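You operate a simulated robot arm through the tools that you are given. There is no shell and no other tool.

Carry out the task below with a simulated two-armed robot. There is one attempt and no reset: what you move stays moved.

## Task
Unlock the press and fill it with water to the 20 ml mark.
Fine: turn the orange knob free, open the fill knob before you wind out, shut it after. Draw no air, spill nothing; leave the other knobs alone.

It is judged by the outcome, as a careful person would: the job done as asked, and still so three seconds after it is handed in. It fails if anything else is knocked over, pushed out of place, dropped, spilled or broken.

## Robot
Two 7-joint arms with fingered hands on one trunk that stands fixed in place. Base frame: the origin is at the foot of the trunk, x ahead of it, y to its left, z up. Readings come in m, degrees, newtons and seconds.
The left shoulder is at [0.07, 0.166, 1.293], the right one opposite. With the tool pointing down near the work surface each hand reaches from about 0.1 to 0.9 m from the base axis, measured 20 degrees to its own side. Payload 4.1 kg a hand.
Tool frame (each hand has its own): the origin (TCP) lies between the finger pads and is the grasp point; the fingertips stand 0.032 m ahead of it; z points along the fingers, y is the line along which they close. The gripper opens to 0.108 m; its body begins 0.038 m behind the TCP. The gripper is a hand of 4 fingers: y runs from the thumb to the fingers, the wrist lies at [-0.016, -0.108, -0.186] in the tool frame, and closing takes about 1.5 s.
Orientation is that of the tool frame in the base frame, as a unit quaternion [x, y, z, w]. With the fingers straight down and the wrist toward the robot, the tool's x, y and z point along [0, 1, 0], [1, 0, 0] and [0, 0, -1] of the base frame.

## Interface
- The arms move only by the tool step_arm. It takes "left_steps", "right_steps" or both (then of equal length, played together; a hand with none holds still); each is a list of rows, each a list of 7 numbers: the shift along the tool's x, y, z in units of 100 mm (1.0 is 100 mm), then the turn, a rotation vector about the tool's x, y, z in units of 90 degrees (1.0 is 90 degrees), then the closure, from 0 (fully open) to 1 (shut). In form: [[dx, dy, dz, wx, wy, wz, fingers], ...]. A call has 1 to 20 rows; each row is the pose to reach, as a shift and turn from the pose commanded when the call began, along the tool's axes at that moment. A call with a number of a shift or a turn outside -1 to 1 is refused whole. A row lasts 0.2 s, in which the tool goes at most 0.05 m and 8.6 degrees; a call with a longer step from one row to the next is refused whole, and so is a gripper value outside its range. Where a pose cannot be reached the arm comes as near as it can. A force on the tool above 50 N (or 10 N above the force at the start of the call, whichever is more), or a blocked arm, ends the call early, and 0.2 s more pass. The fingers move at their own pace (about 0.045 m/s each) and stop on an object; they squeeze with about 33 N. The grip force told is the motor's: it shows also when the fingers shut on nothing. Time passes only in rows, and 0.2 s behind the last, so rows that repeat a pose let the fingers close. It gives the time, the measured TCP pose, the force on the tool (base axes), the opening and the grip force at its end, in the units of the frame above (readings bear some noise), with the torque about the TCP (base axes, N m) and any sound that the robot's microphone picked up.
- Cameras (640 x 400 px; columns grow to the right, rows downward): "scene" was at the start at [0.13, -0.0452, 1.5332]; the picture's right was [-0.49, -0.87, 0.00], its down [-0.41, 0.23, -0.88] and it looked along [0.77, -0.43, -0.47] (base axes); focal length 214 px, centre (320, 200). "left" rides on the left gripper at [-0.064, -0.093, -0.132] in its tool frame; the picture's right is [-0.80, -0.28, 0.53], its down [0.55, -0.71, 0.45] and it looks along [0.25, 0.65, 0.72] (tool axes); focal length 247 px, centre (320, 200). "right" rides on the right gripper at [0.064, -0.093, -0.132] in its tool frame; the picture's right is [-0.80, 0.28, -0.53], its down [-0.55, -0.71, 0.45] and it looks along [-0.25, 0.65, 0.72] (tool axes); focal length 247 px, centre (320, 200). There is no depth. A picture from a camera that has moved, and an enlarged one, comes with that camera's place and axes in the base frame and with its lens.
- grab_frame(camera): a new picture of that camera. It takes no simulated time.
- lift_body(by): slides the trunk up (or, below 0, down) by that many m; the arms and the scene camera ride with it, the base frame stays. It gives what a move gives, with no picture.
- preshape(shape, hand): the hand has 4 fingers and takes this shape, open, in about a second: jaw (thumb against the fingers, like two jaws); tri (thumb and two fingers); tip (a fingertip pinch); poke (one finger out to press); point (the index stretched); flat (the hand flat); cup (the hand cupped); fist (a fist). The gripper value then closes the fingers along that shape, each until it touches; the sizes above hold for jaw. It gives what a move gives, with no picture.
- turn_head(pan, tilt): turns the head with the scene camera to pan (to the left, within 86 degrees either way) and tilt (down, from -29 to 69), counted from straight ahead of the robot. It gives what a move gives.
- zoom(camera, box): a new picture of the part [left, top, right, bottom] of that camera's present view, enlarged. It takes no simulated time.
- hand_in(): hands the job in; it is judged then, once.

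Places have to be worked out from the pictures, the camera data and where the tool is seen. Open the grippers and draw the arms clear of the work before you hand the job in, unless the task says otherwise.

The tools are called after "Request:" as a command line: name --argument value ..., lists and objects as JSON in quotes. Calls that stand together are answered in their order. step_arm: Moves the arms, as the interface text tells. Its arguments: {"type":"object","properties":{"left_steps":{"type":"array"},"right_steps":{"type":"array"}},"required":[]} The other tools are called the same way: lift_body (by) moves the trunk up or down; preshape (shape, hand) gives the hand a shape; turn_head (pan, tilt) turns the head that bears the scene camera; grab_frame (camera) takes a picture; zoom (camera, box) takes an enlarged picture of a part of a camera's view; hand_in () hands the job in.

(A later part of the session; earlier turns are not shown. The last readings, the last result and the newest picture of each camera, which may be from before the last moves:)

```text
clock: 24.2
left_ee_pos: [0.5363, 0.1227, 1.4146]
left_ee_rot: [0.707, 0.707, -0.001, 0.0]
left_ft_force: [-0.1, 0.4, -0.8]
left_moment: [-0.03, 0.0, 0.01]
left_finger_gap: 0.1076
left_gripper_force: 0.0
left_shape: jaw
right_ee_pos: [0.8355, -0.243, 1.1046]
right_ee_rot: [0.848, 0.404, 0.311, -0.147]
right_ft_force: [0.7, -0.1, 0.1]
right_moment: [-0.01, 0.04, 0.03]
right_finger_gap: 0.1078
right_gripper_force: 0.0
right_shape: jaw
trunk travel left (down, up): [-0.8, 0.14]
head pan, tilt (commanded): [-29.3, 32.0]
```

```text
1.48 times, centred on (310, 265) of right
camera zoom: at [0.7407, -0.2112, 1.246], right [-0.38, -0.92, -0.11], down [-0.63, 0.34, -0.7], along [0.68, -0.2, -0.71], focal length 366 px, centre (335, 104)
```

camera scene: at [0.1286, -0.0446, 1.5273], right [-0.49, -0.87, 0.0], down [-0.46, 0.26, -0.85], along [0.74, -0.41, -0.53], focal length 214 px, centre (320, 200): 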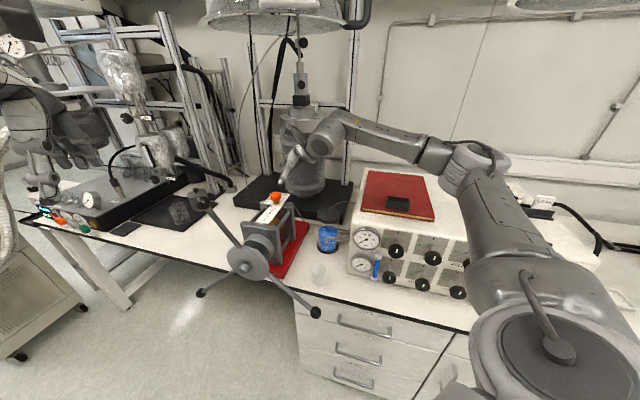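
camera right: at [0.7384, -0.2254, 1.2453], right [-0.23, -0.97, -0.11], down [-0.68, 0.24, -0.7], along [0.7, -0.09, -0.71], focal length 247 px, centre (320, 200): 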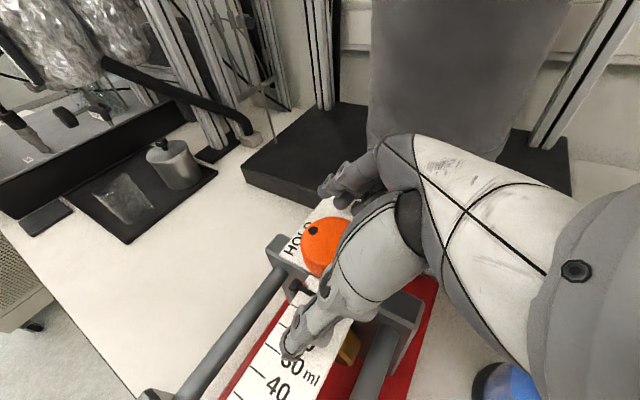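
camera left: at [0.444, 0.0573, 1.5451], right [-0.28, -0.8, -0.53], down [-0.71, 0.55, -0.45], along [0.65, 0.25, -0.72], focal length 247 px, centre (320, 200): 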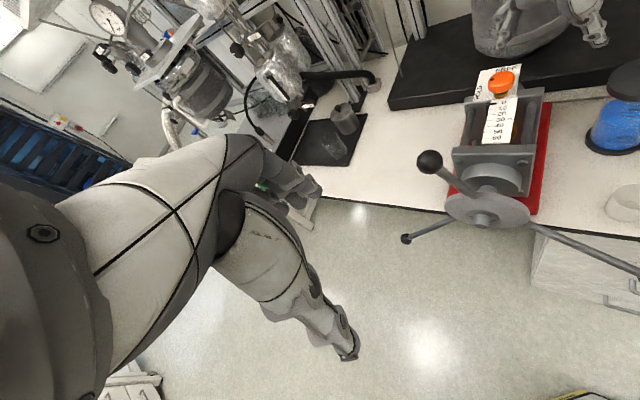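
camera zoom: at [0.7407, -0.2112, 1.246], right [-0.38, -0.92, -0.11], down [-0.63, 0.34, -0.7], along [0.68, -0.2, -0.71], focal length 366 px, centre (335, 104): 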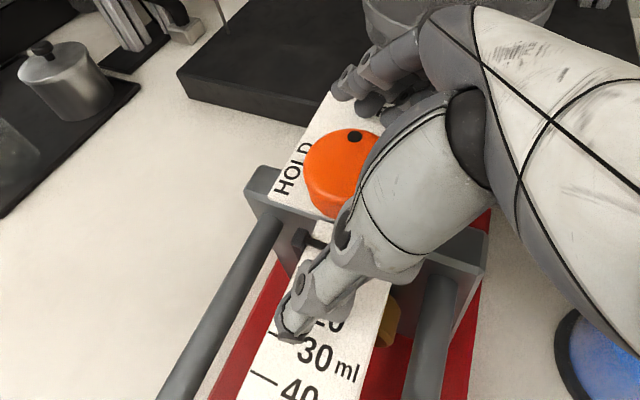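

The dot's track over the three views gives roughly 82–90° of turn, so it could be slightly short of FREE. I'll grip once more and ease it another 14° toward its stop while watching the force.

Request:
step_arm --right_steps '[[0, 0, 0, 0, 0, 0, 0.3], [0, 0, 0, 0, 0, 0, 0.6], [0, 0, 0, 0, 0, 0, 0.9], [0, 0, 0, 0, 0, 0, 1], [0, 0, 0, 0, 0, 0, 1], [0, 0, 0, 0, 0, 0, 1], [0, 0, 0, 0, 0, 0, 1], [0, 0, 0, 0, 0, 0, 1]]'

Request:
step_arm --right_steps '[[0, 0, 0, -0.025, 0, 0.0294, 1], [0, 0, 0, -0.05, 0, 0.0588, 1], [0, 0, 0, -0.075, 0, 0.0882, 1], [0, 0, 0, -0.1, 0, 0.1176, 1]]'

Request:
step_arm --right_steps '[[0, 0, 0, 0, 0, 0, 0.6], [0, 0, 0, 0, 0, 0, 0.3], [0, 0, 0, 0, 0, 0, 0], [0, 0, 0, 0, 0, 0, 0], [0, 0, 0, 0, 0, 0, 0], [0, 0, 0, 0, 0, 0, 0], [0, 0, 0, 0, 0, 0, 0]]'

Request:
zoom --camera "left" --box '[430, 30, 570, 130]'

Request:
zoom --camera "right" --box '[160, 130, 460, 400]'

```text
clock: 26.0
left_ee_pos: [0.5374, 0.1241, 1.4143]
left_ee_rot: [0.707, 0.707, -0.001, 0.0]
left_ft_force: [-0.1, 0.5, 0.2]
left_moment: [-0.01, 0.02, 0.01]
left_finger_gap: 0.1079
left_gripper_force: 0.1
left_shape: jaw
right_ee_pos: [0.8357, -0.2421, 1.1035]
right_ee_rot: [0.849, 0.403, 0.31, -0.145]
right_ft_force: [-1.5, 6.1, -5.0]
right_moment: [0.31, 0.27, 0.02]
right_finger_gap: 0.0268
right_gripper_force: 32.9
right_shape: jaw
trunk travel left (down, up): [-0.8, 0.14]
head pan, tilt (commanded): [-29.3, 32.0]
```

```text
clock: 27.0
left_ee_pos: [0.539, 0.1265, 1.4129]
left_ee_rot: [0.706, 0.708, -0.001, 0.001]
left_ft_force: [-0.1, 0.8, -0.3]
left_moment: [-0.01, -0.01, 0.01]
left_finger_gap: 0.1074
left_gripper_force: 0.0
left_shape: jaw
right_ee_pos: [0.8369, -0.2403, 1.1032]
right_ee_rot: [0.892, 0.298, 0.324, -0.107]
right_ft_force: [3.6, 12.6, -8.3]
right_moment: [0.34, 0.25, 0.28]
right_finger_gap: 0.0264
right_gripper_force: 32.8
right_shape: jaw
trunk travel left (down, up): [-0.8, 0.14]
head pan, tilt (commanded): [-29.3, 32.0]
```

```text
clock: 28.6
left_ee_pos: [0.5369, 0.1234, 1.4151]
left_ee_rot: [0.706, 0.708, -0.001, 0.0]
left_ft_force: [-0.8, 0.3, 0.1]
left_moment: [0.02, 0.03, -0.05]
left_finger_gap: 0.1076
left_gripper_force: 0.2
left_shape: jaw
right_ee_pos: [0.8354, -0.2437, 1.1042]
right_ee_rot: [0.891, 0.297, 0.325, -0.107]
right_ft_force: [1.5, 0.1, -0.8]
right_moment: [0.0, -0.01, 0.01]
right_finger_gap: 0.1075
right_gripper_force: 0.1
right_shape: jaw
trunk travel left (down, up): [-0.8, 0.14]
head pan, tilt (commanded): [-29.3, 32.0]
```

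```text
4.00 times, centred on (500, 80) of left
camera zoom: at [0.4444, 0.0584, 1.545], right [-0.28, -0.8, -0.53], down [-0.71, 0.55, -0.45], along [0.65, 0.25, -0.72], focal length 988 px, centre (-400, 680)
```

zoom: 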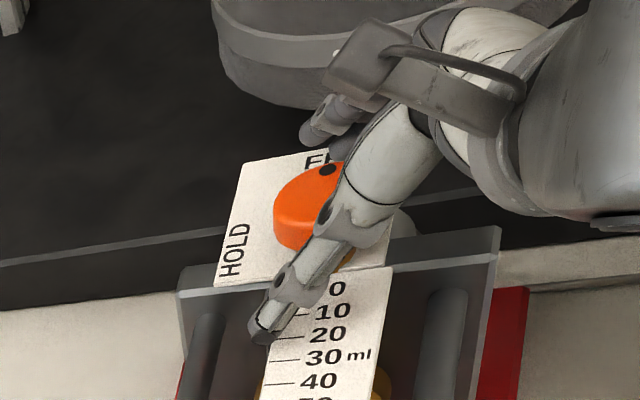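

```text
1.48 times, centred on (310, 265) of right
camera zoom: at [0.7511, -0.1881, 1.2458], right [-0.59, -0.8, -0.11], down [-0.53, 0.48, -0.7], along [0.61, -0.36, -0.71], focal length 366 px, centre (335, 104)
```

zoom: 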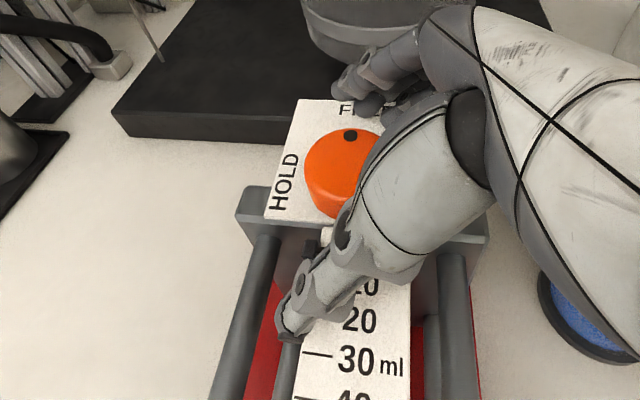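

The dot now sits at FREE: the last turn raised the twisting moment to 0.28 N·m with almost no motion, so it is at its stop. I'll back the right hand off along the fingers and then raise it.

Request:
step_arm --right_steps '[[0, 0, -0.2, 0, 0, 0, 0], [0, 0, -0.4, 0, 0, 0, 0], [0, 0, -0.7, 0, 0, 0, 0], [0, 0, -1.0, 0, 0, 0, 0]]'

Request:
zoom --camera "left" --box '[400, 20, 600, 160]'

Request:
grab_frame --camera "scene"

Request:
grab_frame --camera "right"

```text
clock: 29.6
left_ee_pos: [0.5337, 0.1232, 1.4155]
left_ee_rot: [0.707, 0.707, 0.001, 0.001]
left_ft_force: [-0.3, 0.2, -1.2]
left_moment: [-0.04, -0.03, 0.01]
left_finger_gap: 0.1078
left_gripper_force: 0.0
left_shape: jaw
right_ee_pos: [0.782, -0.282, 1.1806]
right_ee_rot: [0.891, 0.298, 0.327, -0.107]
right_ft_force: [0.0, 0.8, 0.3]
right_moment: [-0.02, -0.02, -0.01]
right_finger_gap: 0.1078
right_gripper_force: 0.1
right_shape: jaw
trunk travel left (down, up): [-0.8, 0.14]
head pan, tilt (commanded): [-29.3, 32.0]
```

```text
2.86 times, centred on (500, 90) of left
camera zoom: at [0.4426, 0.0576, 1.5455], right [-0.28, -0.8, -0.53], down [-0.71, 0.55, -0.45], along [0.65, 0.25, -0.72], focal length 706 px, centre (-194, 514)
```

zoom: 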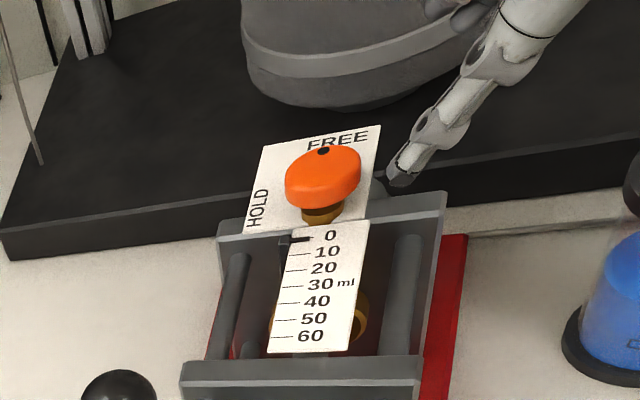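

```text
taken
camera scene: at [0.1272, -0.045, 1.5274], right [-0.49, -0.87, 0.0], down [-0.46, 0.26, -0.85], along [0.74, -0.41, -0.53], focal length 214 px, centre (320, 200)
```

scene: 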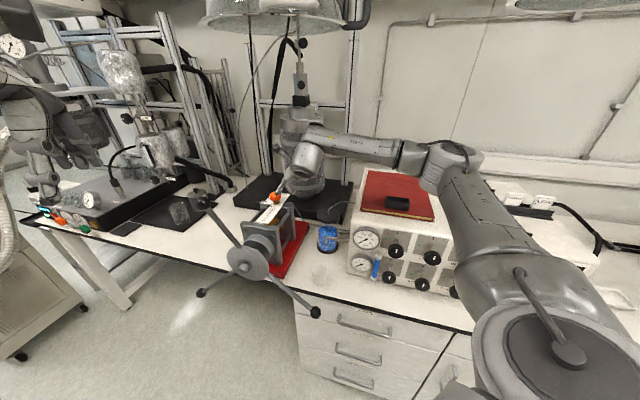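

```text
taken
camera right: at [0.6981, -0.2273, 1.3218], right [-0.59, -0.8, -0.11], down [-0.53, 0.48, -0.7], along [0.61, -0.36, -0.71], focal length 247 px, centre (320, 200)
```

right: 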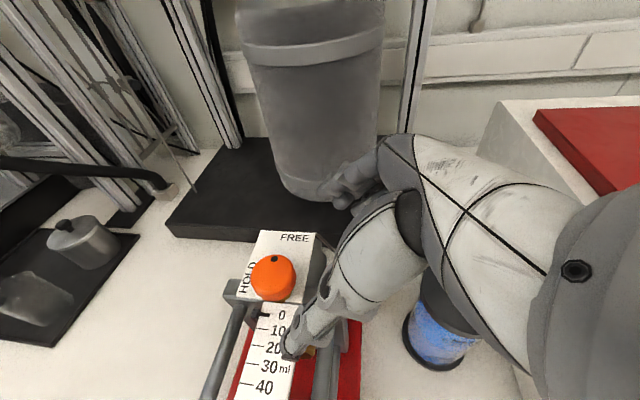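

The dot is on the word FREE, so the press is unlocked with the pointer still at 0. Now I'll bring the left hand round to point at the panel, first turning it level toward (0.7, -0.7, 0) in free space short of the wheel's upper ball.

Request:
step_arm --left_steps '[[-0.08, -0.05, 0.08, -0.0786, -0.0326, 0.0326, 0], [-0.16, -0.1, 0.16, -0.1572, -0.0652, 0.0652, 0], [-0.25, -0.15, 0.24, -0.2358, -0.0978, 0.0978, 0], [-0.33, -0.2, 0.32, -0.3143, -0.1303, 0.1303, 0], [-0.42, -0.25, 0.4, -0.3929, -0.1629, 0.1629, 0], [-0.5, -0.3, 0.48, -0.4715, -0.1955, 0.1955, 0], [-0.58, -0.35, 0.56, -0.55, -0.228, 0.228, 0], [-0.67, -0.4, 0.64, -0.6287, -0.2607, 0.2607, 0], [-0.75, -0.45, 0.72, -0.7073, -0.2933, 0.2933, 0], [-0.83, -0.5, 0.8, -0.7858, -0.3258, 0.3258, 0], [-0.92, -0.54, 0.88, -0.8644, -0.3584, 0.3584, 0], [-1.0, -0.57, 0.95, -0.943, -0.391, 0.391, 0]]'

Request:
grab_frame --camera "scene"

Request:
grab_frame --camera "left"

```text
clock: 31.6
left_ee_pos: [0.5533, 0.0713, 1.3575]
left_ee_rot: [0.726, 0.458, 0.261, 0.442]
left_ft_force: [-0.4, 0.2, 0.1]
left_moment: [-0.01, -0.01, -0.08]
left_finger_gap: 0.1079
left_gripper_force: 0.1
left_shape: jaw
left hand out of reach, approached as far as the arm can: row 4, 5, 6, 7, 8, 9, 10
right_ee_pos: [0.7861, -0.2754, 1.1809]
right_ee_rot: [0.891, 0.299, 0.325, -0.104]
right_ft_force: [0.6, 0.0, 0.7]
right_moment: [-0.05, 0.01, -0.06]
right_finger_gap: 0.1078
right_gripper_force: 0.0
right_shape: jaw
trunk travel left (down, up): [-0.8, 0.14]
head pan, tilt (commanded): [-29.3, 32.0]
stopped in row 10 (left hand): the arm was blocked; the commanded pose is now the measured one
```

```text
taken
camera scene: at [0.1301, -0.0366, 1.5274], right [-0.49, -0.87, 0.0], down [-0.46, 0.25, -0.85], along [0.74, -0.42, -0.53], focal length 214 px, centre (320, 200)
```

scene: 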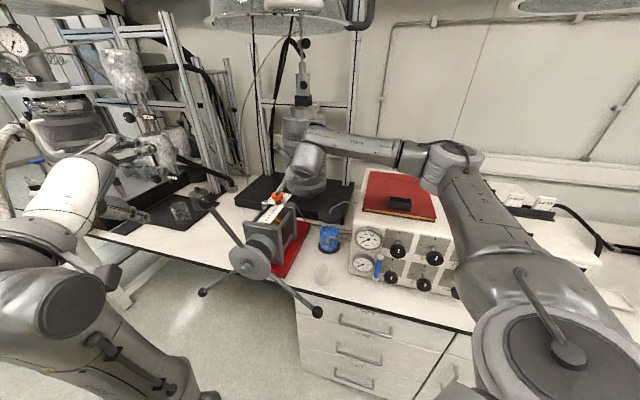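

```text
taken
camera left: at [0.3814, 0.0838, 1.3388], right [-0.06, -0.88, -0.48], down [0.29, 0.45, -0.85], along [0.96, -0.19, 0.23], focal length 247 px, centre (320, 200)
```

left: 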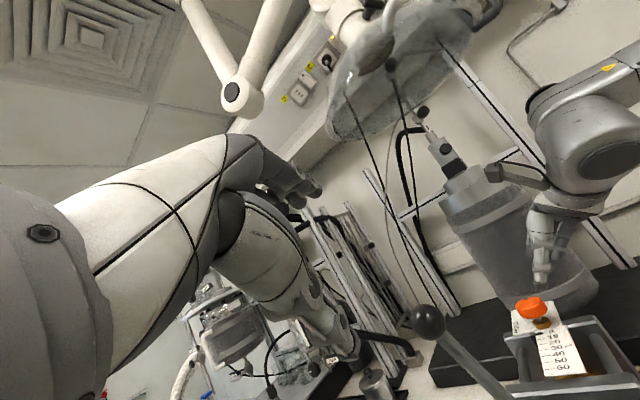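

The left arm jammed because the wrist came too near its own shoulder; nothing in the scene was touched. I'll move the hand down and to the right in its present attitude to give the arm room, staying clear of the wheel's upper spoke.

Request:
step_arm --left_steps '[[-0.25, -0.25, 0.18, 0, 0, 0, 0], [-0.5, -0.5, 0.36, 0, 0, 0, 0], [-0.75, -0.75, 0.55, 0, 0, 0, 0], [-0.99, -0.99, 0.73, 0, 0, 0, 0]]'

Request:
grab_frame --camera "scene"

Request:
grab_frame --camera "left"

```text
clock: 32.7
left_ee_pos: [0.5311, -0.0105, 1.2155]
left_ee_rot: [0.744, 0.448, 0.302, 0.395]
left_ft_force: [0.9, 0.1, 0.0]
left_moment: [-0.02, 0.0, 0.01]
left_finger_gap: 0.1077
left_gripper_force: 0.0
left_shape: jaw
right_ee_pos: [0.7826, -0.2811, 1.1806]
right_ee_rot: [0.891, 0.298, 0.326, -0.106]
right_ft_force: [-0.7, 0.1, 0.1]
right_moment: [0.0, 0.02, -0.02]
right_finger_gap: 0.108
right_gripper_force: 0.1
right_shape: jaw
trunk travel left (down, up): [-0.8, 0.14]
head pan, tilt (commanded): [-29.3, 32.0]
stopped in row 4 (left hand): the arm was blocked; the commanded pose is now the measured one
```

```text
taken
camera scene: at [0.1274, -0.0436, 1.5275], right [-0.49, -0.87, 0.0], down [-0.46, 0.26, -0.85], along [0.74, -0.41, -0.53], focal length 214 px, centre (320, 200)
```

scene: 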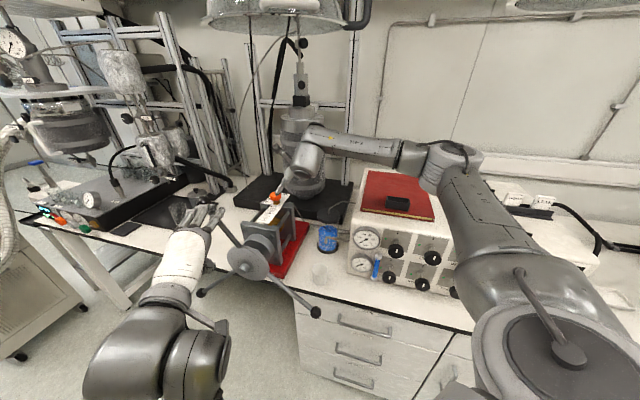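

```text
taken
camera left: at [0.3589, -0.0013, 1.1954], right [-0.03, -0.81, -0.59], down [0.29, 0.56, -0.78], along [0.96, -0.19, 0.22], focal length 247 px, centre (320, 200)
```

left: 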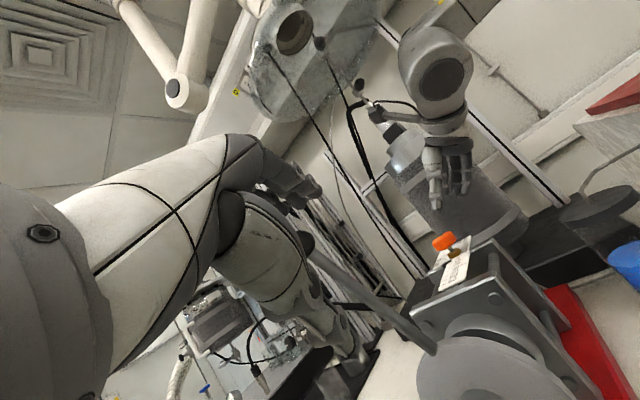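

The arm reports blocked again while the tool force is near zero, so it is the folded elbow rather than a contact. The fingertips are about 7 cm short of the wheel plane, so I'll lower the hand straight down, slowly, to unfold the elbow.

Request:
step_arm --left_steps '[[-0.02, -0.17, 0.1, 0, 0, 0, 0], [-0.04, -0.34, 0.2, 0, 0, 0, 0], [-0.06, -0.51, 0.3, 0, 0, 0, 0], [-0.08, -0.69, 0.4, 0, 0, 0, 0], [-0.1, -0.86, 0.51, 0, 0, 0, 0]]'

Request:
grab_frame --camera "scene"

```text
clock: 33.9
left_ee_pos: [0.532, -0.0123, 1.1168]
left_ee_rot: [0.743, 0.448, 0.302, 0.395]
left_ft_force: [0.0, 0.4, 0.5]
left_moment: [-0.01, 0.03, 0.01]
left_finger_gap: 0.1082
left_gripper_force: 0.1
left_shape: jaw
right_ee_pos: [0.7841, -0.2816, 1.1795]
right_ee_rot: [0.891, 0.298, 0.326, -0.107]
right_ft_force: [-0.1, 0.6, 0.9]
right_moment: [0.0, 0.0, -0.02]
right_finger_gap: 0.1078
right_gripper_force: 0.1
right_shape: jaw
trunk travel left (down, up): [-0.8, 0.14]
head pan, tilt (commanded): [-29.3, 32.0]
```

```text
taken
camera scene: at [0.1286, -0.0443, 1.5273], right [-0.49, -0.87, 0.0], down [-0.46, 0.26, -0.85], along [0.74, -0.41, -0.53], focal length 214 px, centre (320, 200)
```

scene: 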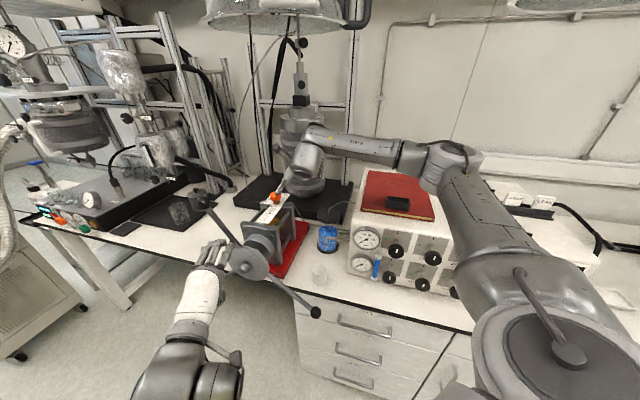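

The hand is now lower with the elbow unfolded. I'll slide it 0.1 m to the right along the bench and level it to face the panel squarely.

Request:
step_arm --left_steps '[[-0.15, -0.02, -0.06, -0.058, -0.0393, 0, 0], [-0.31, -0.03, -0.11, -0.116, -0.0787, 0, 0], [-0.47, -0.05, -0.17, -0.174, -0.118, 0, 0], [-0.62, -0.06, -0.23, -0.232, -0.1573, 0, 0], [-0.78, -0.08, -0.29, -0.29, -0.1967, 0, 0], [-0.93, -0.1, -0.34, -0.348, -0.236, 0, 0]]'

Request:
grab_frame --camera "left"

Request:
grab_frame --camera "scene"

```text
clock: 35.3
left_ee_pos: [0.4602, -0.0828, 1.1152]
left_ee_rot: [0.652, 0.27, 0.269, 0.655]
left_ft_force: [-0.6, -0.3, 0.1]
left_moment: [0.0, -0.01, 0.05]
left_finger_gap: 0.108
left_gripper_force: 0.1
left_shape: jaw
right_ee_pos: [0.7837, -0.2831, 1.1789]
right_ee_rot: [0.891, 0.299, 0.326, -0.106]
right_ft_force: [0.9, -0.3, -0.3]
right_moment: [0.01, 0.01, 0.0]
right_finger_gap: 0.1078
right_gripper_force: 0.1
right_shape: jaw
trunk travel left (down, up): [-0.8, 0.14]
head pan, tilt (commanded): [-29.3, 32.0]
```

```text
taken
camera left: at [0.3222, -0.0366, 1.0211], right [-0.19, -0.94, -0.28], down [0.71, 0.07, -0.71], along [0.68, -0.33, 0.65], focal length 247 px, centre (320, 200)
```

left: 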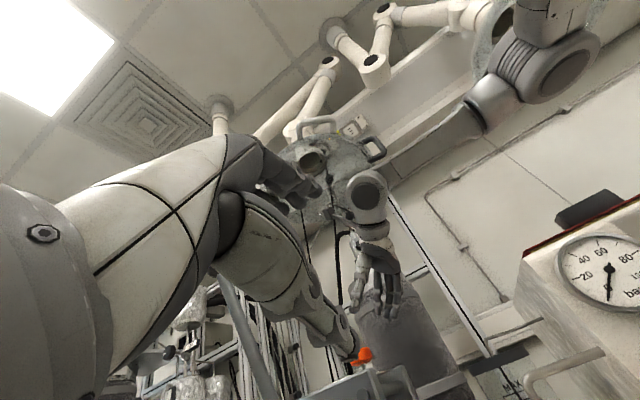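

```text
taken
camera scene: at [0.1289, -0.0446, 1.5273], right [-0.49, -0.87, 0.0], down [-0.46, 0.26, -0.85], along [0.74, -0.41, -0.53], focal length 214 px, centre (320, 200)
```

scene: 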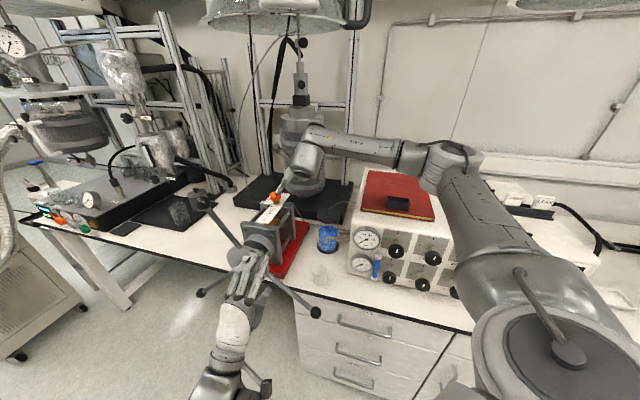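

The hand now points squarely at the panel plane. I'll continue sliding right above the lower-right spoke toward the panel, viewing its front as I go.

Request:
step_arm --left_steps '[[-0.25, 0, 0.1, 0, 0, 0, 0], [-0.5, 0, 0.2, 0, 0, 0, 0], [-0.75, 0, 0.25, 0, 0, 0, 0], [-1.0, 0, 0.3, 0, 0, 0, 0]]'

Request:
grab_frame --camera "left"

Request:
grab_frame --camera "scene"

```text
clock: 36.3
left_ee_pos: [0.4131, -0.1747, 1.1136]
left_ee_rot: [0.654, 0.268, 0.272, 0.653]
left_ft_force: [-1.1, 0.1, -0.7]
left_moment: [-0.01, 0.02, 0.04]
left_finger_gap: 0.108
left_gripper_force: 0.1
left_shape: jaw
right_ee_pos: [0.7838, -0.2824, 1.1786]
right_ee_rot: [0.89, 0.298, 0.327, -0.107]
right_ft_force: [-0.5, 0.4, -0.7]
right_moment: [0.04, -0.02, -0.01]
right_finger_gap: 0.1079
right_gripper_force: 0.0
right_shape: jaw
trunk travel left (down, up): [-0.8, 0.14]
head pan, tilt (commanded): [-29.3, 32.0]
```

```text
taken
camera left: at [0.2743, -0.1264, 1.0194], right [-0.19, -0.94, -0.29], down [0.71, 0.07, -0.7], along [0.68, -0.34, 0.65], focal length 247 px, centre (320, 200)
```

left: 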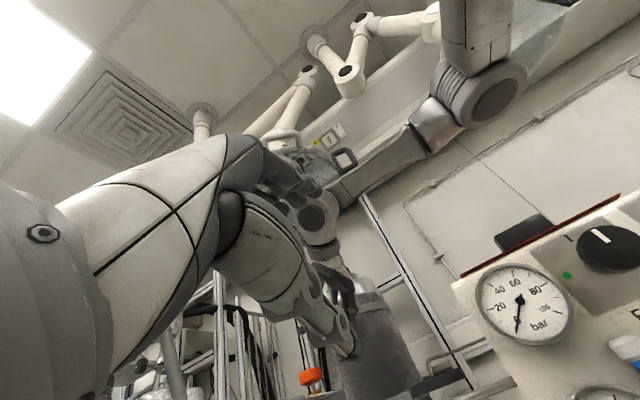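

```text
taken
camera scene: at [0.1279, -0.0457, 1.5273], right [-0.49, -0.87, 0.0], down [-0.46, 0.26, -0.85], along [0.74, -0.41, -0.53], focal length 214 px, centre (320, 200)
```

scene: 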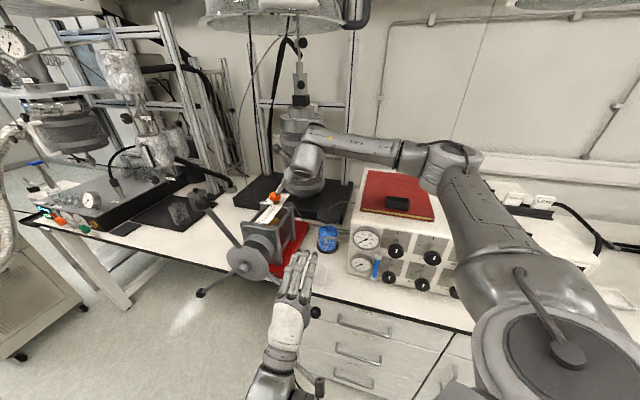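

The panel's first knob and an "F…" label are coming into view at the right edge. I'll slide further right and slightly lower to see the whole front.

Request:
step_arm --left_steps '[[-0.25, -0.15, 0.08, 0.06, 0, 0, 0], [-0.5, -0.3, 0.16, 0.12, 0, 0, 0], [-0.75, -0.45, 0.24, 0.18, 0, 0, 0], [-1.0, -0.6, 0.3, 0.24, 0, 0, 0]]'

Request:
grab_frame --camera "left"

Request:
zoom --camera "left" --box '[440, 160, 640, 400]'

Request:
grab_frame --camera "scene"

```text
clock: 37.2
left_ee_pos: [0.3578, -0.2248, 0.9923]
left_ee_rot: [0.796, 0.266, 0.237, 0.49]
left_ft_force: [-0.6, 0.4, 0.6]
left_moment: [0.04, 0.01, 0.03]
left_finger_gap: 0.1082
left_gripper_force: 0.0
left_shape: jaw
right_ee_pos: [0.7907, -0.279, 1.1752]
right_ee_rot: [0.892, 0.297, 0.323, -0.107]
right_ft_force: [-0.2, -0.1, 0.7]
right_moment: [0.04, -0.02, -0.02]
right_finger_gap: 0.1079
right_gripper_force: 0.0
right_shape: jaw
trunk travel left (down, up): [-0.8, 0.14]
head pan, tilt (commanded): [-29.3, 32.0]
stopped in row 4 (left hand): the arm was blocked; the commanded pose is now the measured one
```

```text
taken
camera left: at [0.2074, -0.1478, 0.9533], right [-0.31, -0.76, -0.57], down [0.56, 0.34, -0.76], along [0.77, -0.55, 0.32], focal length 247 px, centre (320, 200)
```

left: 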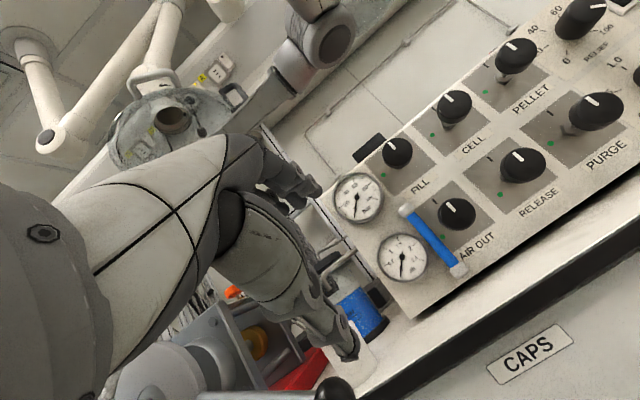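

```text
1.67 times, centred on (540, 280) of left
camera zoom: at [0.2074, -0.1478, 0.9533], right [-0.31, -0.76, -0.57], down [0.56, 0.34, -0.76], along [0.77, -0.55, 0.32], focal length 412 px, centre (-47, 67)
```

zoom: 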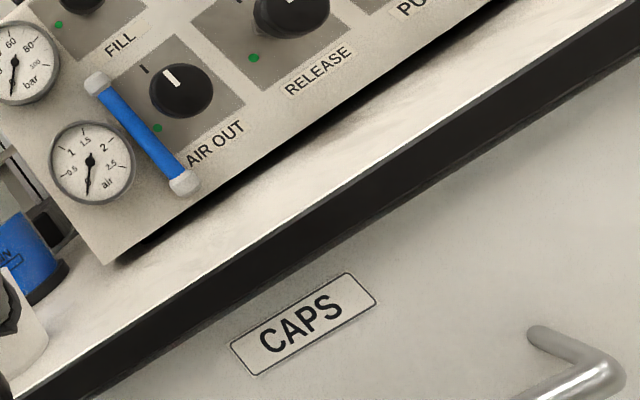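

```text
taken
camera scene: at [0.1388, -0.041, 1.5273], right [-0.49, -0.87, 0.01], down [-0.47, 0.26, -0.85], along [0.74, -0.42, -0.53], focal length 214 px, centre (320, 200)
```

scene: 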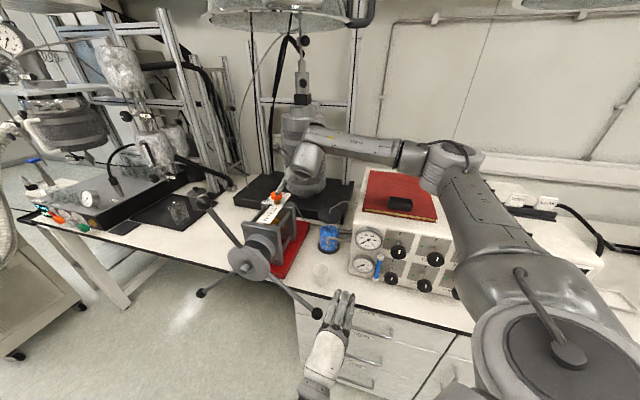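

The labels read FILL, CELL, PELLET above AIR OUT, RELEASE, PURGE; FILL is top left at about (0.416, -0.466, 1.064), shut with its mark at the top tick and a green dot to its left. The left forearm is pressing on the robot's own trunk, so I'll first move the hand forward and up to relieve that.

Request:
step_arm --left_steps '[[0.15, 0.26, 0.07, 0, 0, 0, 0], [0.3, 0.53, 0.14, 0, 0, 0, 0], [0.45, 0.79, 0.22, 0, 0, 0, 0]]'

Request:
grab_frame --camera "left"

Request:
grab_frame --camera "scene"

```text
clock: 38.2
left_ee_pos: [0.4041, -0.2295, 1.0286]
left_ee_rot: [0.812, 0.26, 0.239, 0.464]
left_ft_force: [0.0, -0.5, 0.1]
left_moment: [0.02, -0.01, 0.05]
left_finger_gap: 0.1078
left_gripper_force: 0.0
left_shape: jaw
right_ee_pos: [0.7826, -0.2826, 1.1794]
right_ee_rot: [0.891, 0.297, 0.327, -0.107]
right_ft_force: [0.5, 0.0, -0.4]
right_moment: [0.02, -0.04, -0.02]
right_finger_gap: 0.1077
right_gripper_force: 0.2
right_shape: jaw
trunk travel left (down, up): [-0.8, 0.14]
head pan, tilt (commanded): [-29.3, 32.0]
stopped in row 3 (left hand): the arm was blocked; the commanded pose is now the measured one
```

```text
taken
camera left: at [0.2551, -0.1496, 0.996], right [-0.32, -0.73, -0.61], down [0.55, 0.38, -0.74], along [0.77, -0.57, 0.28], focal length 247 px, centre (320, 200)
```

left: 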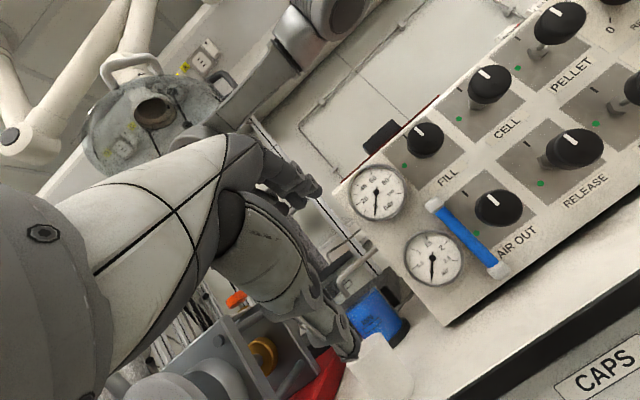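

```text
taken
camera scene: at [0.1274, -0.0453, 1.5274], right [-0.49, -0.87, 0.0], down [-0.46, 0.26, -0.85], along [0.74, -0.41, -0.53], focal length 214 px, centre (320, 200)
```

scene: 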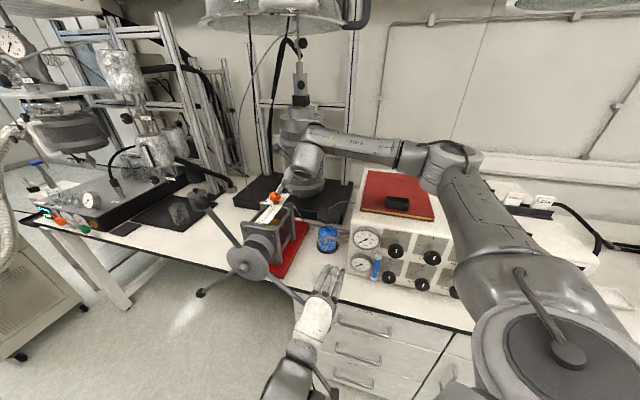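

The trunk has sprung back, but the arm reported blocked again. I'll look down with the head to see where the left elbow lies.

Request:
turn_head --pan 0 --tilt 65

Request:
grab_frame --camera "scene"

```text
clock: 39.2
left_ee_pos: [0.4053, -0.2307, 1.0274]
left_ee_rot: [0.812, 0.261, 0.239, 0.464]
left_ft_force: [-0.7, -0.1, 0.0]
left_moment: [0.02, 0.0, 0.02]
left_finger_gap: 0.1078
left_gripper_force: 0.1
left_shape: jaw
right_ee_pos: [0.7831, -0.2813, 1.1796]
right_ee_rot: [0.891, 0.298, 0.326, -0.107]
right_ft_force: [-0.4, -0.2, 0.2]
right_moment: [0.0, 0.0, -0.02]
right_finger_gap: 0.1079
right_gripper_force: 0.1
right_shape: jaw
trunk travel left (down, up): [-0.8, 0.14]
head pan, tilt (commanded): [0.0, 65.0]
```

```text
taken
camera scene: at [0.111, -0.0009, 1.4829], right [0.0, -1.0, 0.0], down [-0.91, 0.0, -0.42], along [0.42, 0.0, -0.91], focal length 214 px, centre (320, 200)
```

scene: 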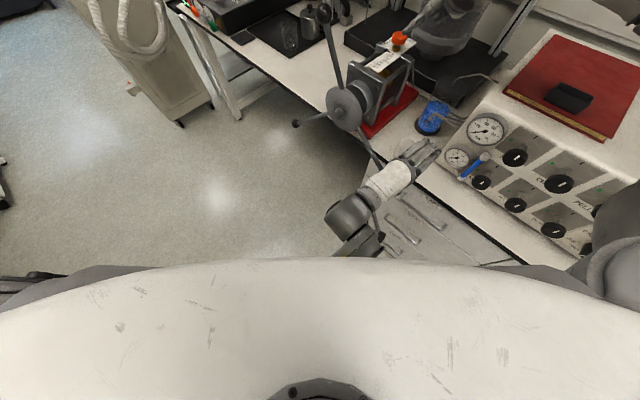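

The left elbow is tucked under the chest and the forearm brushes it. Rolling the hand a quarter turn so that its wrist lies to the left gives the arm more room, and the later counter-clockwise knob turn then ends at a reachable pose.

Request:
step_arm --left_steps '[[-0.07, 0.07, 0.02, -0.0192, 0.0226, 0.0798, 0], [-0.14, 0.14, 0.05, -0.0384, 0.0453, 0.1596, 0], [-0.21, 0.21, 0.07, -0.0575, 0.0679, 0.2395, 0], [-0.28, 0.28, 0.1, -0.0767, 0.0905, 0.3193, 0], [-0.35, 0.34, 0.12, -0.0959, 0.1132, 0.3991, 0], [-0.42, 0.41, 0.15, -0.1151, 0.1358, 0.4789, 0], [-0.49, 0.48, 0.17, -0.1343, 0.1585, 0.5587, 0], [-0.56, 0.55, 0.2, -0.1535, 0.1811, 0.6385, 0], [-0.63, 0.62, 0.22, -0.1726, 0.2037, 0.7184, 0], [-0.7, 0.69, 0.25, -0.1918, 0.2264, 0.7982, 0], [-0.77, 0.76, 0.27, -0.211, 0.249, 0.878, 0]]'

Request:
grab_frame --camera "scene"

Request:
grab_frame --camera "left"

```text
clock: 41.6
left_ee_pos: [0.3809, -0.3301, 1.072]
left_ee_rot: [0.653, -0.271, 0.653, 0.271]
left_ft_force: [-0.2, 0.2, 1.1]
left_moment: [-0.01, -0.05, 0.03]
left_finger_gap: 0.1078
left_gripper_force: 0.0
left_shape: jaw
right_ee_pos: [0.7839, -0.2811, 1.1782]
right_ee_rot: [0.891, 0.297, 0.326, -0.107]
right_ft_force: [0.6, 0.1, -0.9]
right_moment: [0.0, -0.04, 0.03]
right_finger_gap: 0.1076
right_gripper_force: 0.1
right_shape: jaw
trunk travel left (down, up): [-0.8, 0.14]
head pan, tilt (commanded): [0.0, 65.0]
```

```text
taken
camera scene: at [0.1119, -0.0011, 1.4827], right [0.0, -1.0, 0.0], down [-0.91, 0.0, -0.42], along [0.42, 0.0, -0.91], focal length 214 px, centre (320, 200)
```

scene: 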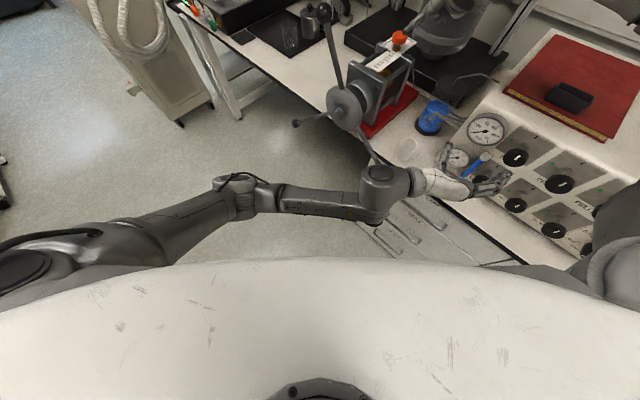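

```text
taken
camera left: at [0.3534, -0.1724, 1.0065], right [0.58, -0.18, -0.8], down [0.82, 0.18, 0.55], along [0.05, -0.97, 0.25], focal length 247 px, centre (320, 200)
```

left: 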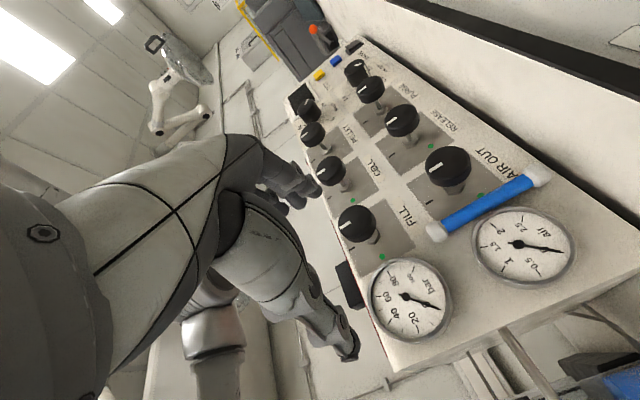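

The left arm is now in a comfortable elbow-out posture with the hand at pre-grasp, facing FILL. Two views put FILL's knob at (0.416, -0.464, 1.061), about 6.5 cm proud of the panel face; I'll zoom for its depth and marks.

Request:
zoom --camera "left" --box '[280, 150, 480, 290]'

Request:
turn_head --pan -50 --tilt 45

Request:
grab_frame --camera "scene"

Request:
zoom --camera "scene" --box '[260, 130, 420, 270]'

```text
2.86 times, centred on (380, 220) of left
camera zoom: at [0.3534, -0.1724, 1.0065], right [0.58, -0.18, -0.8], down [0.82, 0.18, 0.55], along [0.05, -0.97, 0.25], focal length 706 px, centre (149, 143)
```

zoom: 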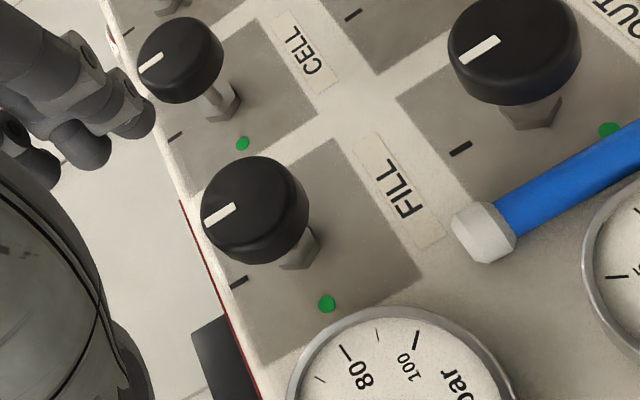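

```text
clock: 42.8
left_ee_pos: [0.3807, -0.3314, 1.0722]
left_ee_rot: [0.653, -0.27, 0.653, 0.271]
left_ft_force: [-1.4, -0.1, 1.2]
left_moment: [-0.03, 0.02, 0.0]
left_finger_gap: 0.1079
left_gripper_force: 0.2
left_shape: jaw
right_ee_pos: [0.7839, -0.2825, 1.179]
right_ee_rot: [0.891, 0.298, 0.325, -0.107]
right_ft_force: [0.9, -0.5, -0.2]
right_moment: [0.0, 0.03, -0.02]
right_finger_gap: 0.1079
right_gripper_force: 0.1
right_shape: jaw
trunk travel left (down, up): [-0.8, 0.14]
head pan, tilt (commanded): [-50.0, 45.0]
```

```text
taken
camera scene: at [0.103, -0.063, 1.5078], right [-0.77, -0.64, 0.0], down [-0.46, 0.54, -0.71], along [0.45, -0.54, -0.71], focal length 214 px, centre (320, 200)
```

scene: 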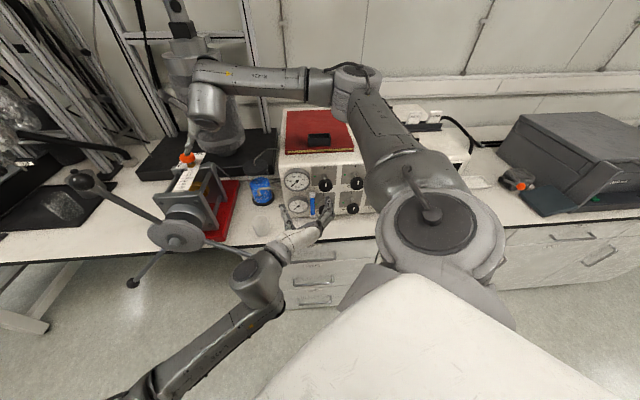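

```text
2.86 times, centred on (340, 200) of scene
camera zoom: at [0.103, -0.063, 1.5078], right [-0.77, -0.64, 0.0], down [-0.46, 0.54, -0.71], along [0.45, -0.54, -0.71], focal length 613 px, centre (263, 200)
```

zoom: 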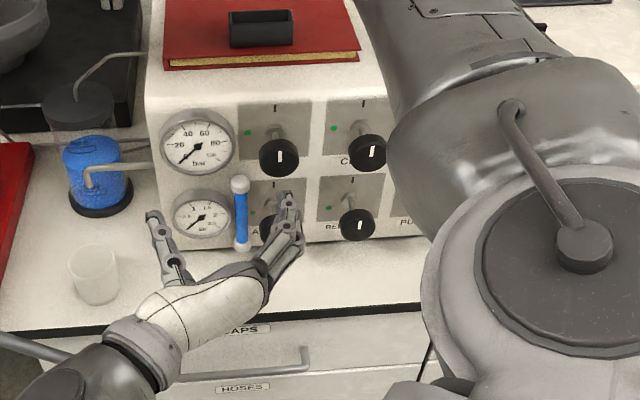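

I have a clear view now; the jaw is horizontal, level with FILL. I'll narrow the jaw a little so it clears the CELL knob, and line the hand up in front of FILL still a few centimetres short.

Request:
step_arm --left_steps '[[-0.04, 0.23, 0.0, 0, 0, 0, 0.3], [-0.08, 0.46, 0.1, 0, 0, 0, 0.3], [-0.11, 0.69, 0.2, 0, 0, 0, 0.3], [-0.11, 0.69, 0.2, 0, 0, 0, 0.3]]'

Request:
zoom --camera "scene" --box '[260, 130, 420, 270]'

Request:
grab_frame --camera "left"

```text
clock: 43.8
left_ee_pos: [0.3459, -0.3922, 1.0619]
left_ee_rot: [0.653, -0.271, 0.654, 0.271]
left_ft_force: [-0.8, 1.3, 0.7]
left_moment: [0.01, -0.03, 0.02]
left_finger_gap: 0.076
left_gripper_force: 0.1
left_shape: jaw
right_ee_pos: [0.7843, -0.2816, 1.1801]
right_ee_rot: [0.891, 0.297, 0.326, -0.107]
right_ft_force: [-0.2, 1.1, -0.5]
right_moment: [-0.01, -0.02, -0.01]
right_finger_gap: 0.1078
right_gripper_force: 0.1
right_shape: jaw
trunk travel left (down, up): [-0.8, 0.14]
head pan, tilt (commanded): [-50.0, 45.0]
```

```text
2.86 times, centred on (340, 200) of scene
camera zoom: at [0.103, -0.0624, 1.5078], right [-0.77, -0.64, 0.0], down [-0.46, 0.54, -0.71], along [0.45, -0.54, -0.71], focal length 613 px, centre (263, 200)
```

zoom: 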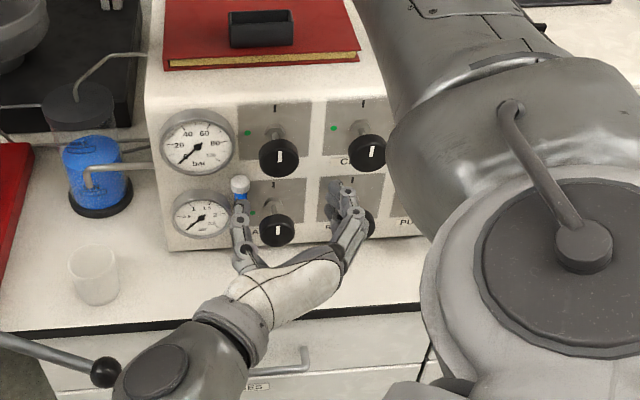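

```text
taken
camera left: at [0.3181, -0.2355, 0.996], right [0.58, -0.18, -0.8], down [0.82, 0.18, 0.55], along [0.05, -0.97, 0.25], focal length 247 px, centre (320, 200)
```

left: 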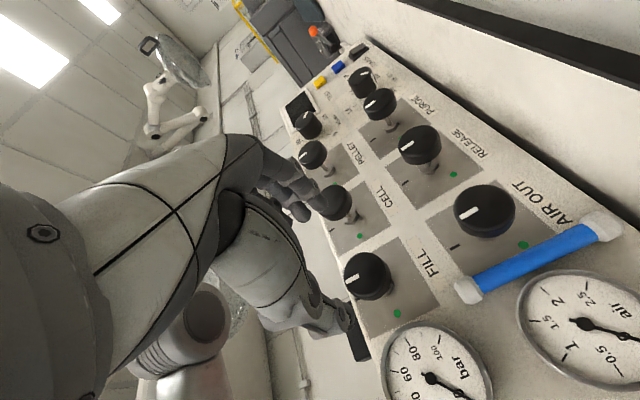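

The left camera ray again puts FILL at (0.417, -0.463, 1.059), in line with the hand; CELL's edge clears the fingers by about 2 cm. I'll narrow the jaw slightly and advance 0.1 m onto the knob.

Request:
step_arm --left_steps '[[0, 0, 0.1, 0, 0, 0, 0.38], [0, 0, 0.3, 0, 0, 0, 0.38], [0, 0, 0.5, 0, 0, 0, 0.38], [0, 0, 0.7, 0, 0, 0, 0.38], [0, 0, 0.85, 0, 0, 0, 0.38], [0, 0, 1.0, 0, 0, 0, 0.38]]'

Request:
zoom --camera "scene" --box '[260, 130, 420, 270]'

Request:
grab_frame --camera "left"

```text
clock: 45.2
left_ee_pos: [0.4281, -0.4486, 1.0479]
left_ee_rot: [0.657, -0.274, 0.655, 0.255]
left_ft_force: [-6.6, 5.5, -3.3]
left_moment: [0.0, 0.16, 0.37]
left_finger_gap: 0.0656
left_gripper_force: 0.0
left_shape: jaw
right_ee_pos: [0.7815, -0.2778, 1.1827]
right_ee_rot: [0.891, 0.298, 0.327, -0.105]
right_ft_force: [-0.1, 0.5, -0.4]
right_moment: [-0.06, 0.02, -0.01]
right_finger_gap: 0.1076
right_gripper_force: 0.1
right_shape: jaw
trunk travel left (down, up): [-0.8, 0.14]
head pan, tilt (commanded): [-50.0, 45.0]
```

```text
2.86 times, centred on (340, 200) of scene
camera zoom: at [0.0984, -0.0589, 1.5082], right [-0.77, -0.64, 0.0], down [-0.45, 0.54, -0.71], along [0.46, -0.54, -0.7], focal length 613 px, centre (263, 200)
```

zoom: 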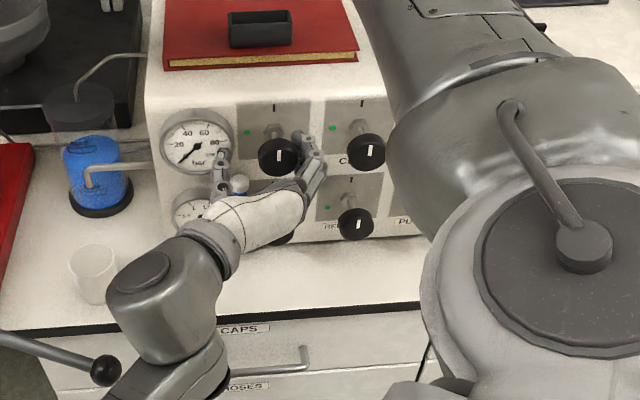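

```text
taken
camera left: at [0.3983, -0.2896, 0.9853], right [0.59, -0.15, -0.8], down [0.81, 0.19, 0.56], along [0.07, -0.97, 0.23], focal length 247 px, centre (320, 200)
```

left: 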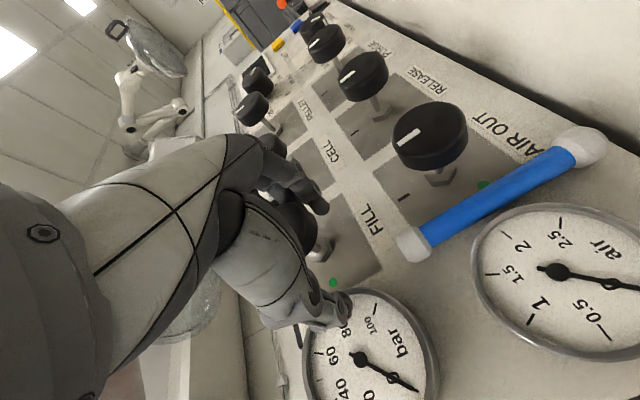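

The thumb tip has met the rim of the bar gauge (about 9 N, hand pushed 2 cm aside), because the gauge stands out further than I thought. I'll back off 2.5 cm straight away; the knob spans about n = 0.61–0.632, so I don't need to go so deep.

Request:
step_arm --left_steps '[[0, 0, -0.12, 0, 0, 0, 0.38], [0, 0, -0.25, 0, 0, 0, 0.38], [0, 0, -0.25, 0, 0, 0, 0.38]]'

Request:
zoom --camera "scene" --box '[290, 150, 390, 240]'

Request:
grab_frame --camera "left"

```text
clock: 46.0
left_ee_pos: [0.3996, -0.4479, 1.0606]
left_ee_rot: [0.654, -0.27, 0.653, 0.271]
left_ft_force: [-0.6, 1.5, 0.4]
left_moment: [0.01, 0.01, -0.01]
left_finger_gap: 0.0667
left_gripper_force: 0.1
left_shape: jaw
right_ee_pos: [0.7857, -0.2839, 1.1787]
right_ee_rot: [0.891, 0.297, 0.326, -0.108]
right_ft_force: [0.4, -0.6, 0.1]
right_moment: [0.02, 0.02, -0.01]
right_finger_gap: 0.1078
right_gripper_force: 0.1
right_shape: jaw
trunk travel left (down, up): [-0.8, 0.14]
head pan, tilt (commanded): [-50.0, 45.0]
```

```text
4.44 times, centred on (340, 195) of scene
camera zoom: at [0.1039, -0.0639, 1.5077], right [-0.77, -0.64, 0.0], down [-0.46, 0.54, -0.71], along [0.45, -0.54, -0.71], focal length 953 px, centre (231, 222)
```

zoom: 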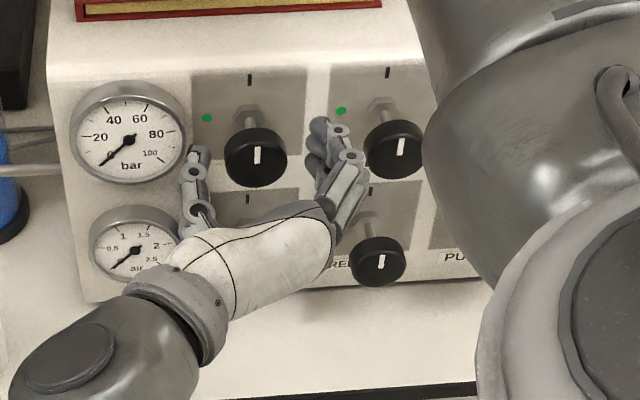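

```text
taken
camera left: at [0.3715, -0.2896, 0.9958], right [0.57, -0.18, -0.8], down [0.82, 0.18, 0.55], along [0.05, -0.97, 0.25], focal length 247 px, centre (320, 200)
```

left: 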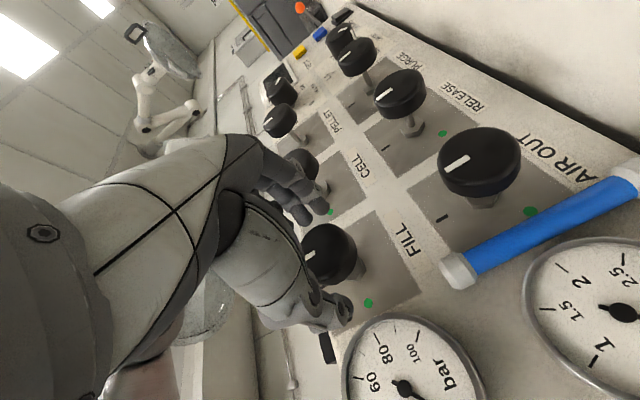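

The hand is back to free and straddles the FILL knob, with the gauges undisturbed. I'll close the fingers on it here.

Request:
step_arm --left_steps '[[0, 0, 0, 0, 0, 0, 0.5], [0, 0, 0, 0, 0, 0, 0.6], [0, 0, 0, 0, 0, 0, 0.7], [0, 0, 0, 0, 0, 0, 0.85], [0, 0, 0, 0, 0, 0, 1], [0, 0, 0, 0, 0, 0, 1], [0, 0, 0, 0, 0, 0, 1]]'

Request:
zoom --camera "scene" --box '[290, 150, 390, 240]'

Request:
zoom --camera "left" --box '[220, 140, 460, 380]'

```text
clock: 47.6
left_ee_pos: [0.4008, -0.4468, 1.063]
left_ee_rot: [0.654, -0.27, 0.653, 0.271]
left_ft_force: [4.9, 1.4, 4.4]
left_moment: [-0.07, -0.09, 0.09]
left_finger_gap: 0.0364
left_gripper_force: 32.4
left_shape: jaw
right_ee_pos: [0.7834, -0.2805, 1.1794]
right_ee_rot: [0.891, 0.297, 0.326, -0.107]
right_ft_force: [-0.8, -0.4, -0.1]
right_moment: [0.02, -0.01, 0.0]
right_finger_gap: 0.1079
right_gripper_force: 0.0
right_shape: jaw
trunk travel left (down, up): [-0.8, 0.14]
head pan, tilt (commanded): [-50.0, 45.0]
```

```text
4.44 times, centred on (340, 195) of scene
camera zoom: at [0.1036, -0.0623, 1.5078], right [-0.77, -0.64, 0.0], down [-0.46, 0.54, -0.71], along [0.45, -0.54, -0.71], focal length 953 px, centre (231, 222)
```

zoom: 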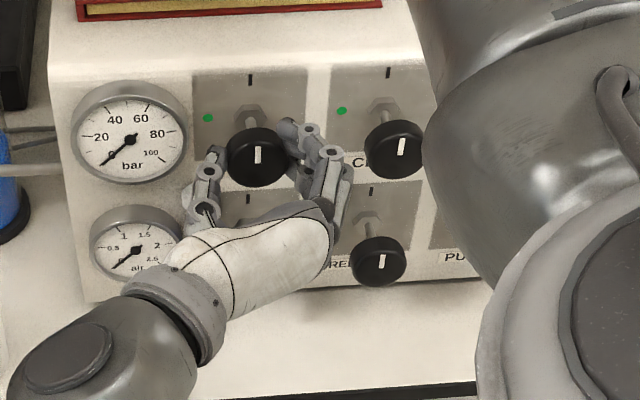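

```text
1.67 times, centred on (340, 260) of left
camera zoom: at [0.3724, -0.2879, 0.9961], right [0.58, -0.18, -0.8], down [0.82, 0.18, 0.55], along [0.05, -0.97, 0.25], focal length 412 px, centre (287, 100)
```

zoom: 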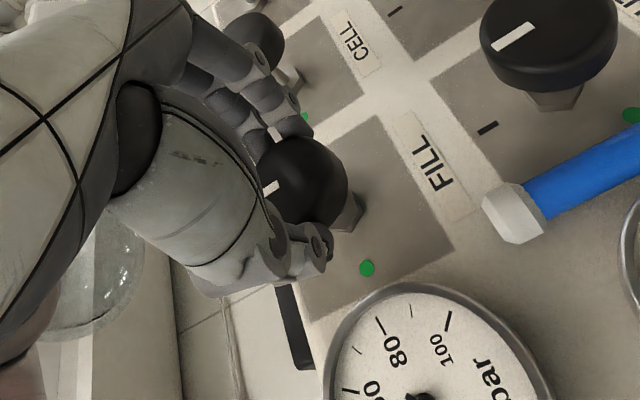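

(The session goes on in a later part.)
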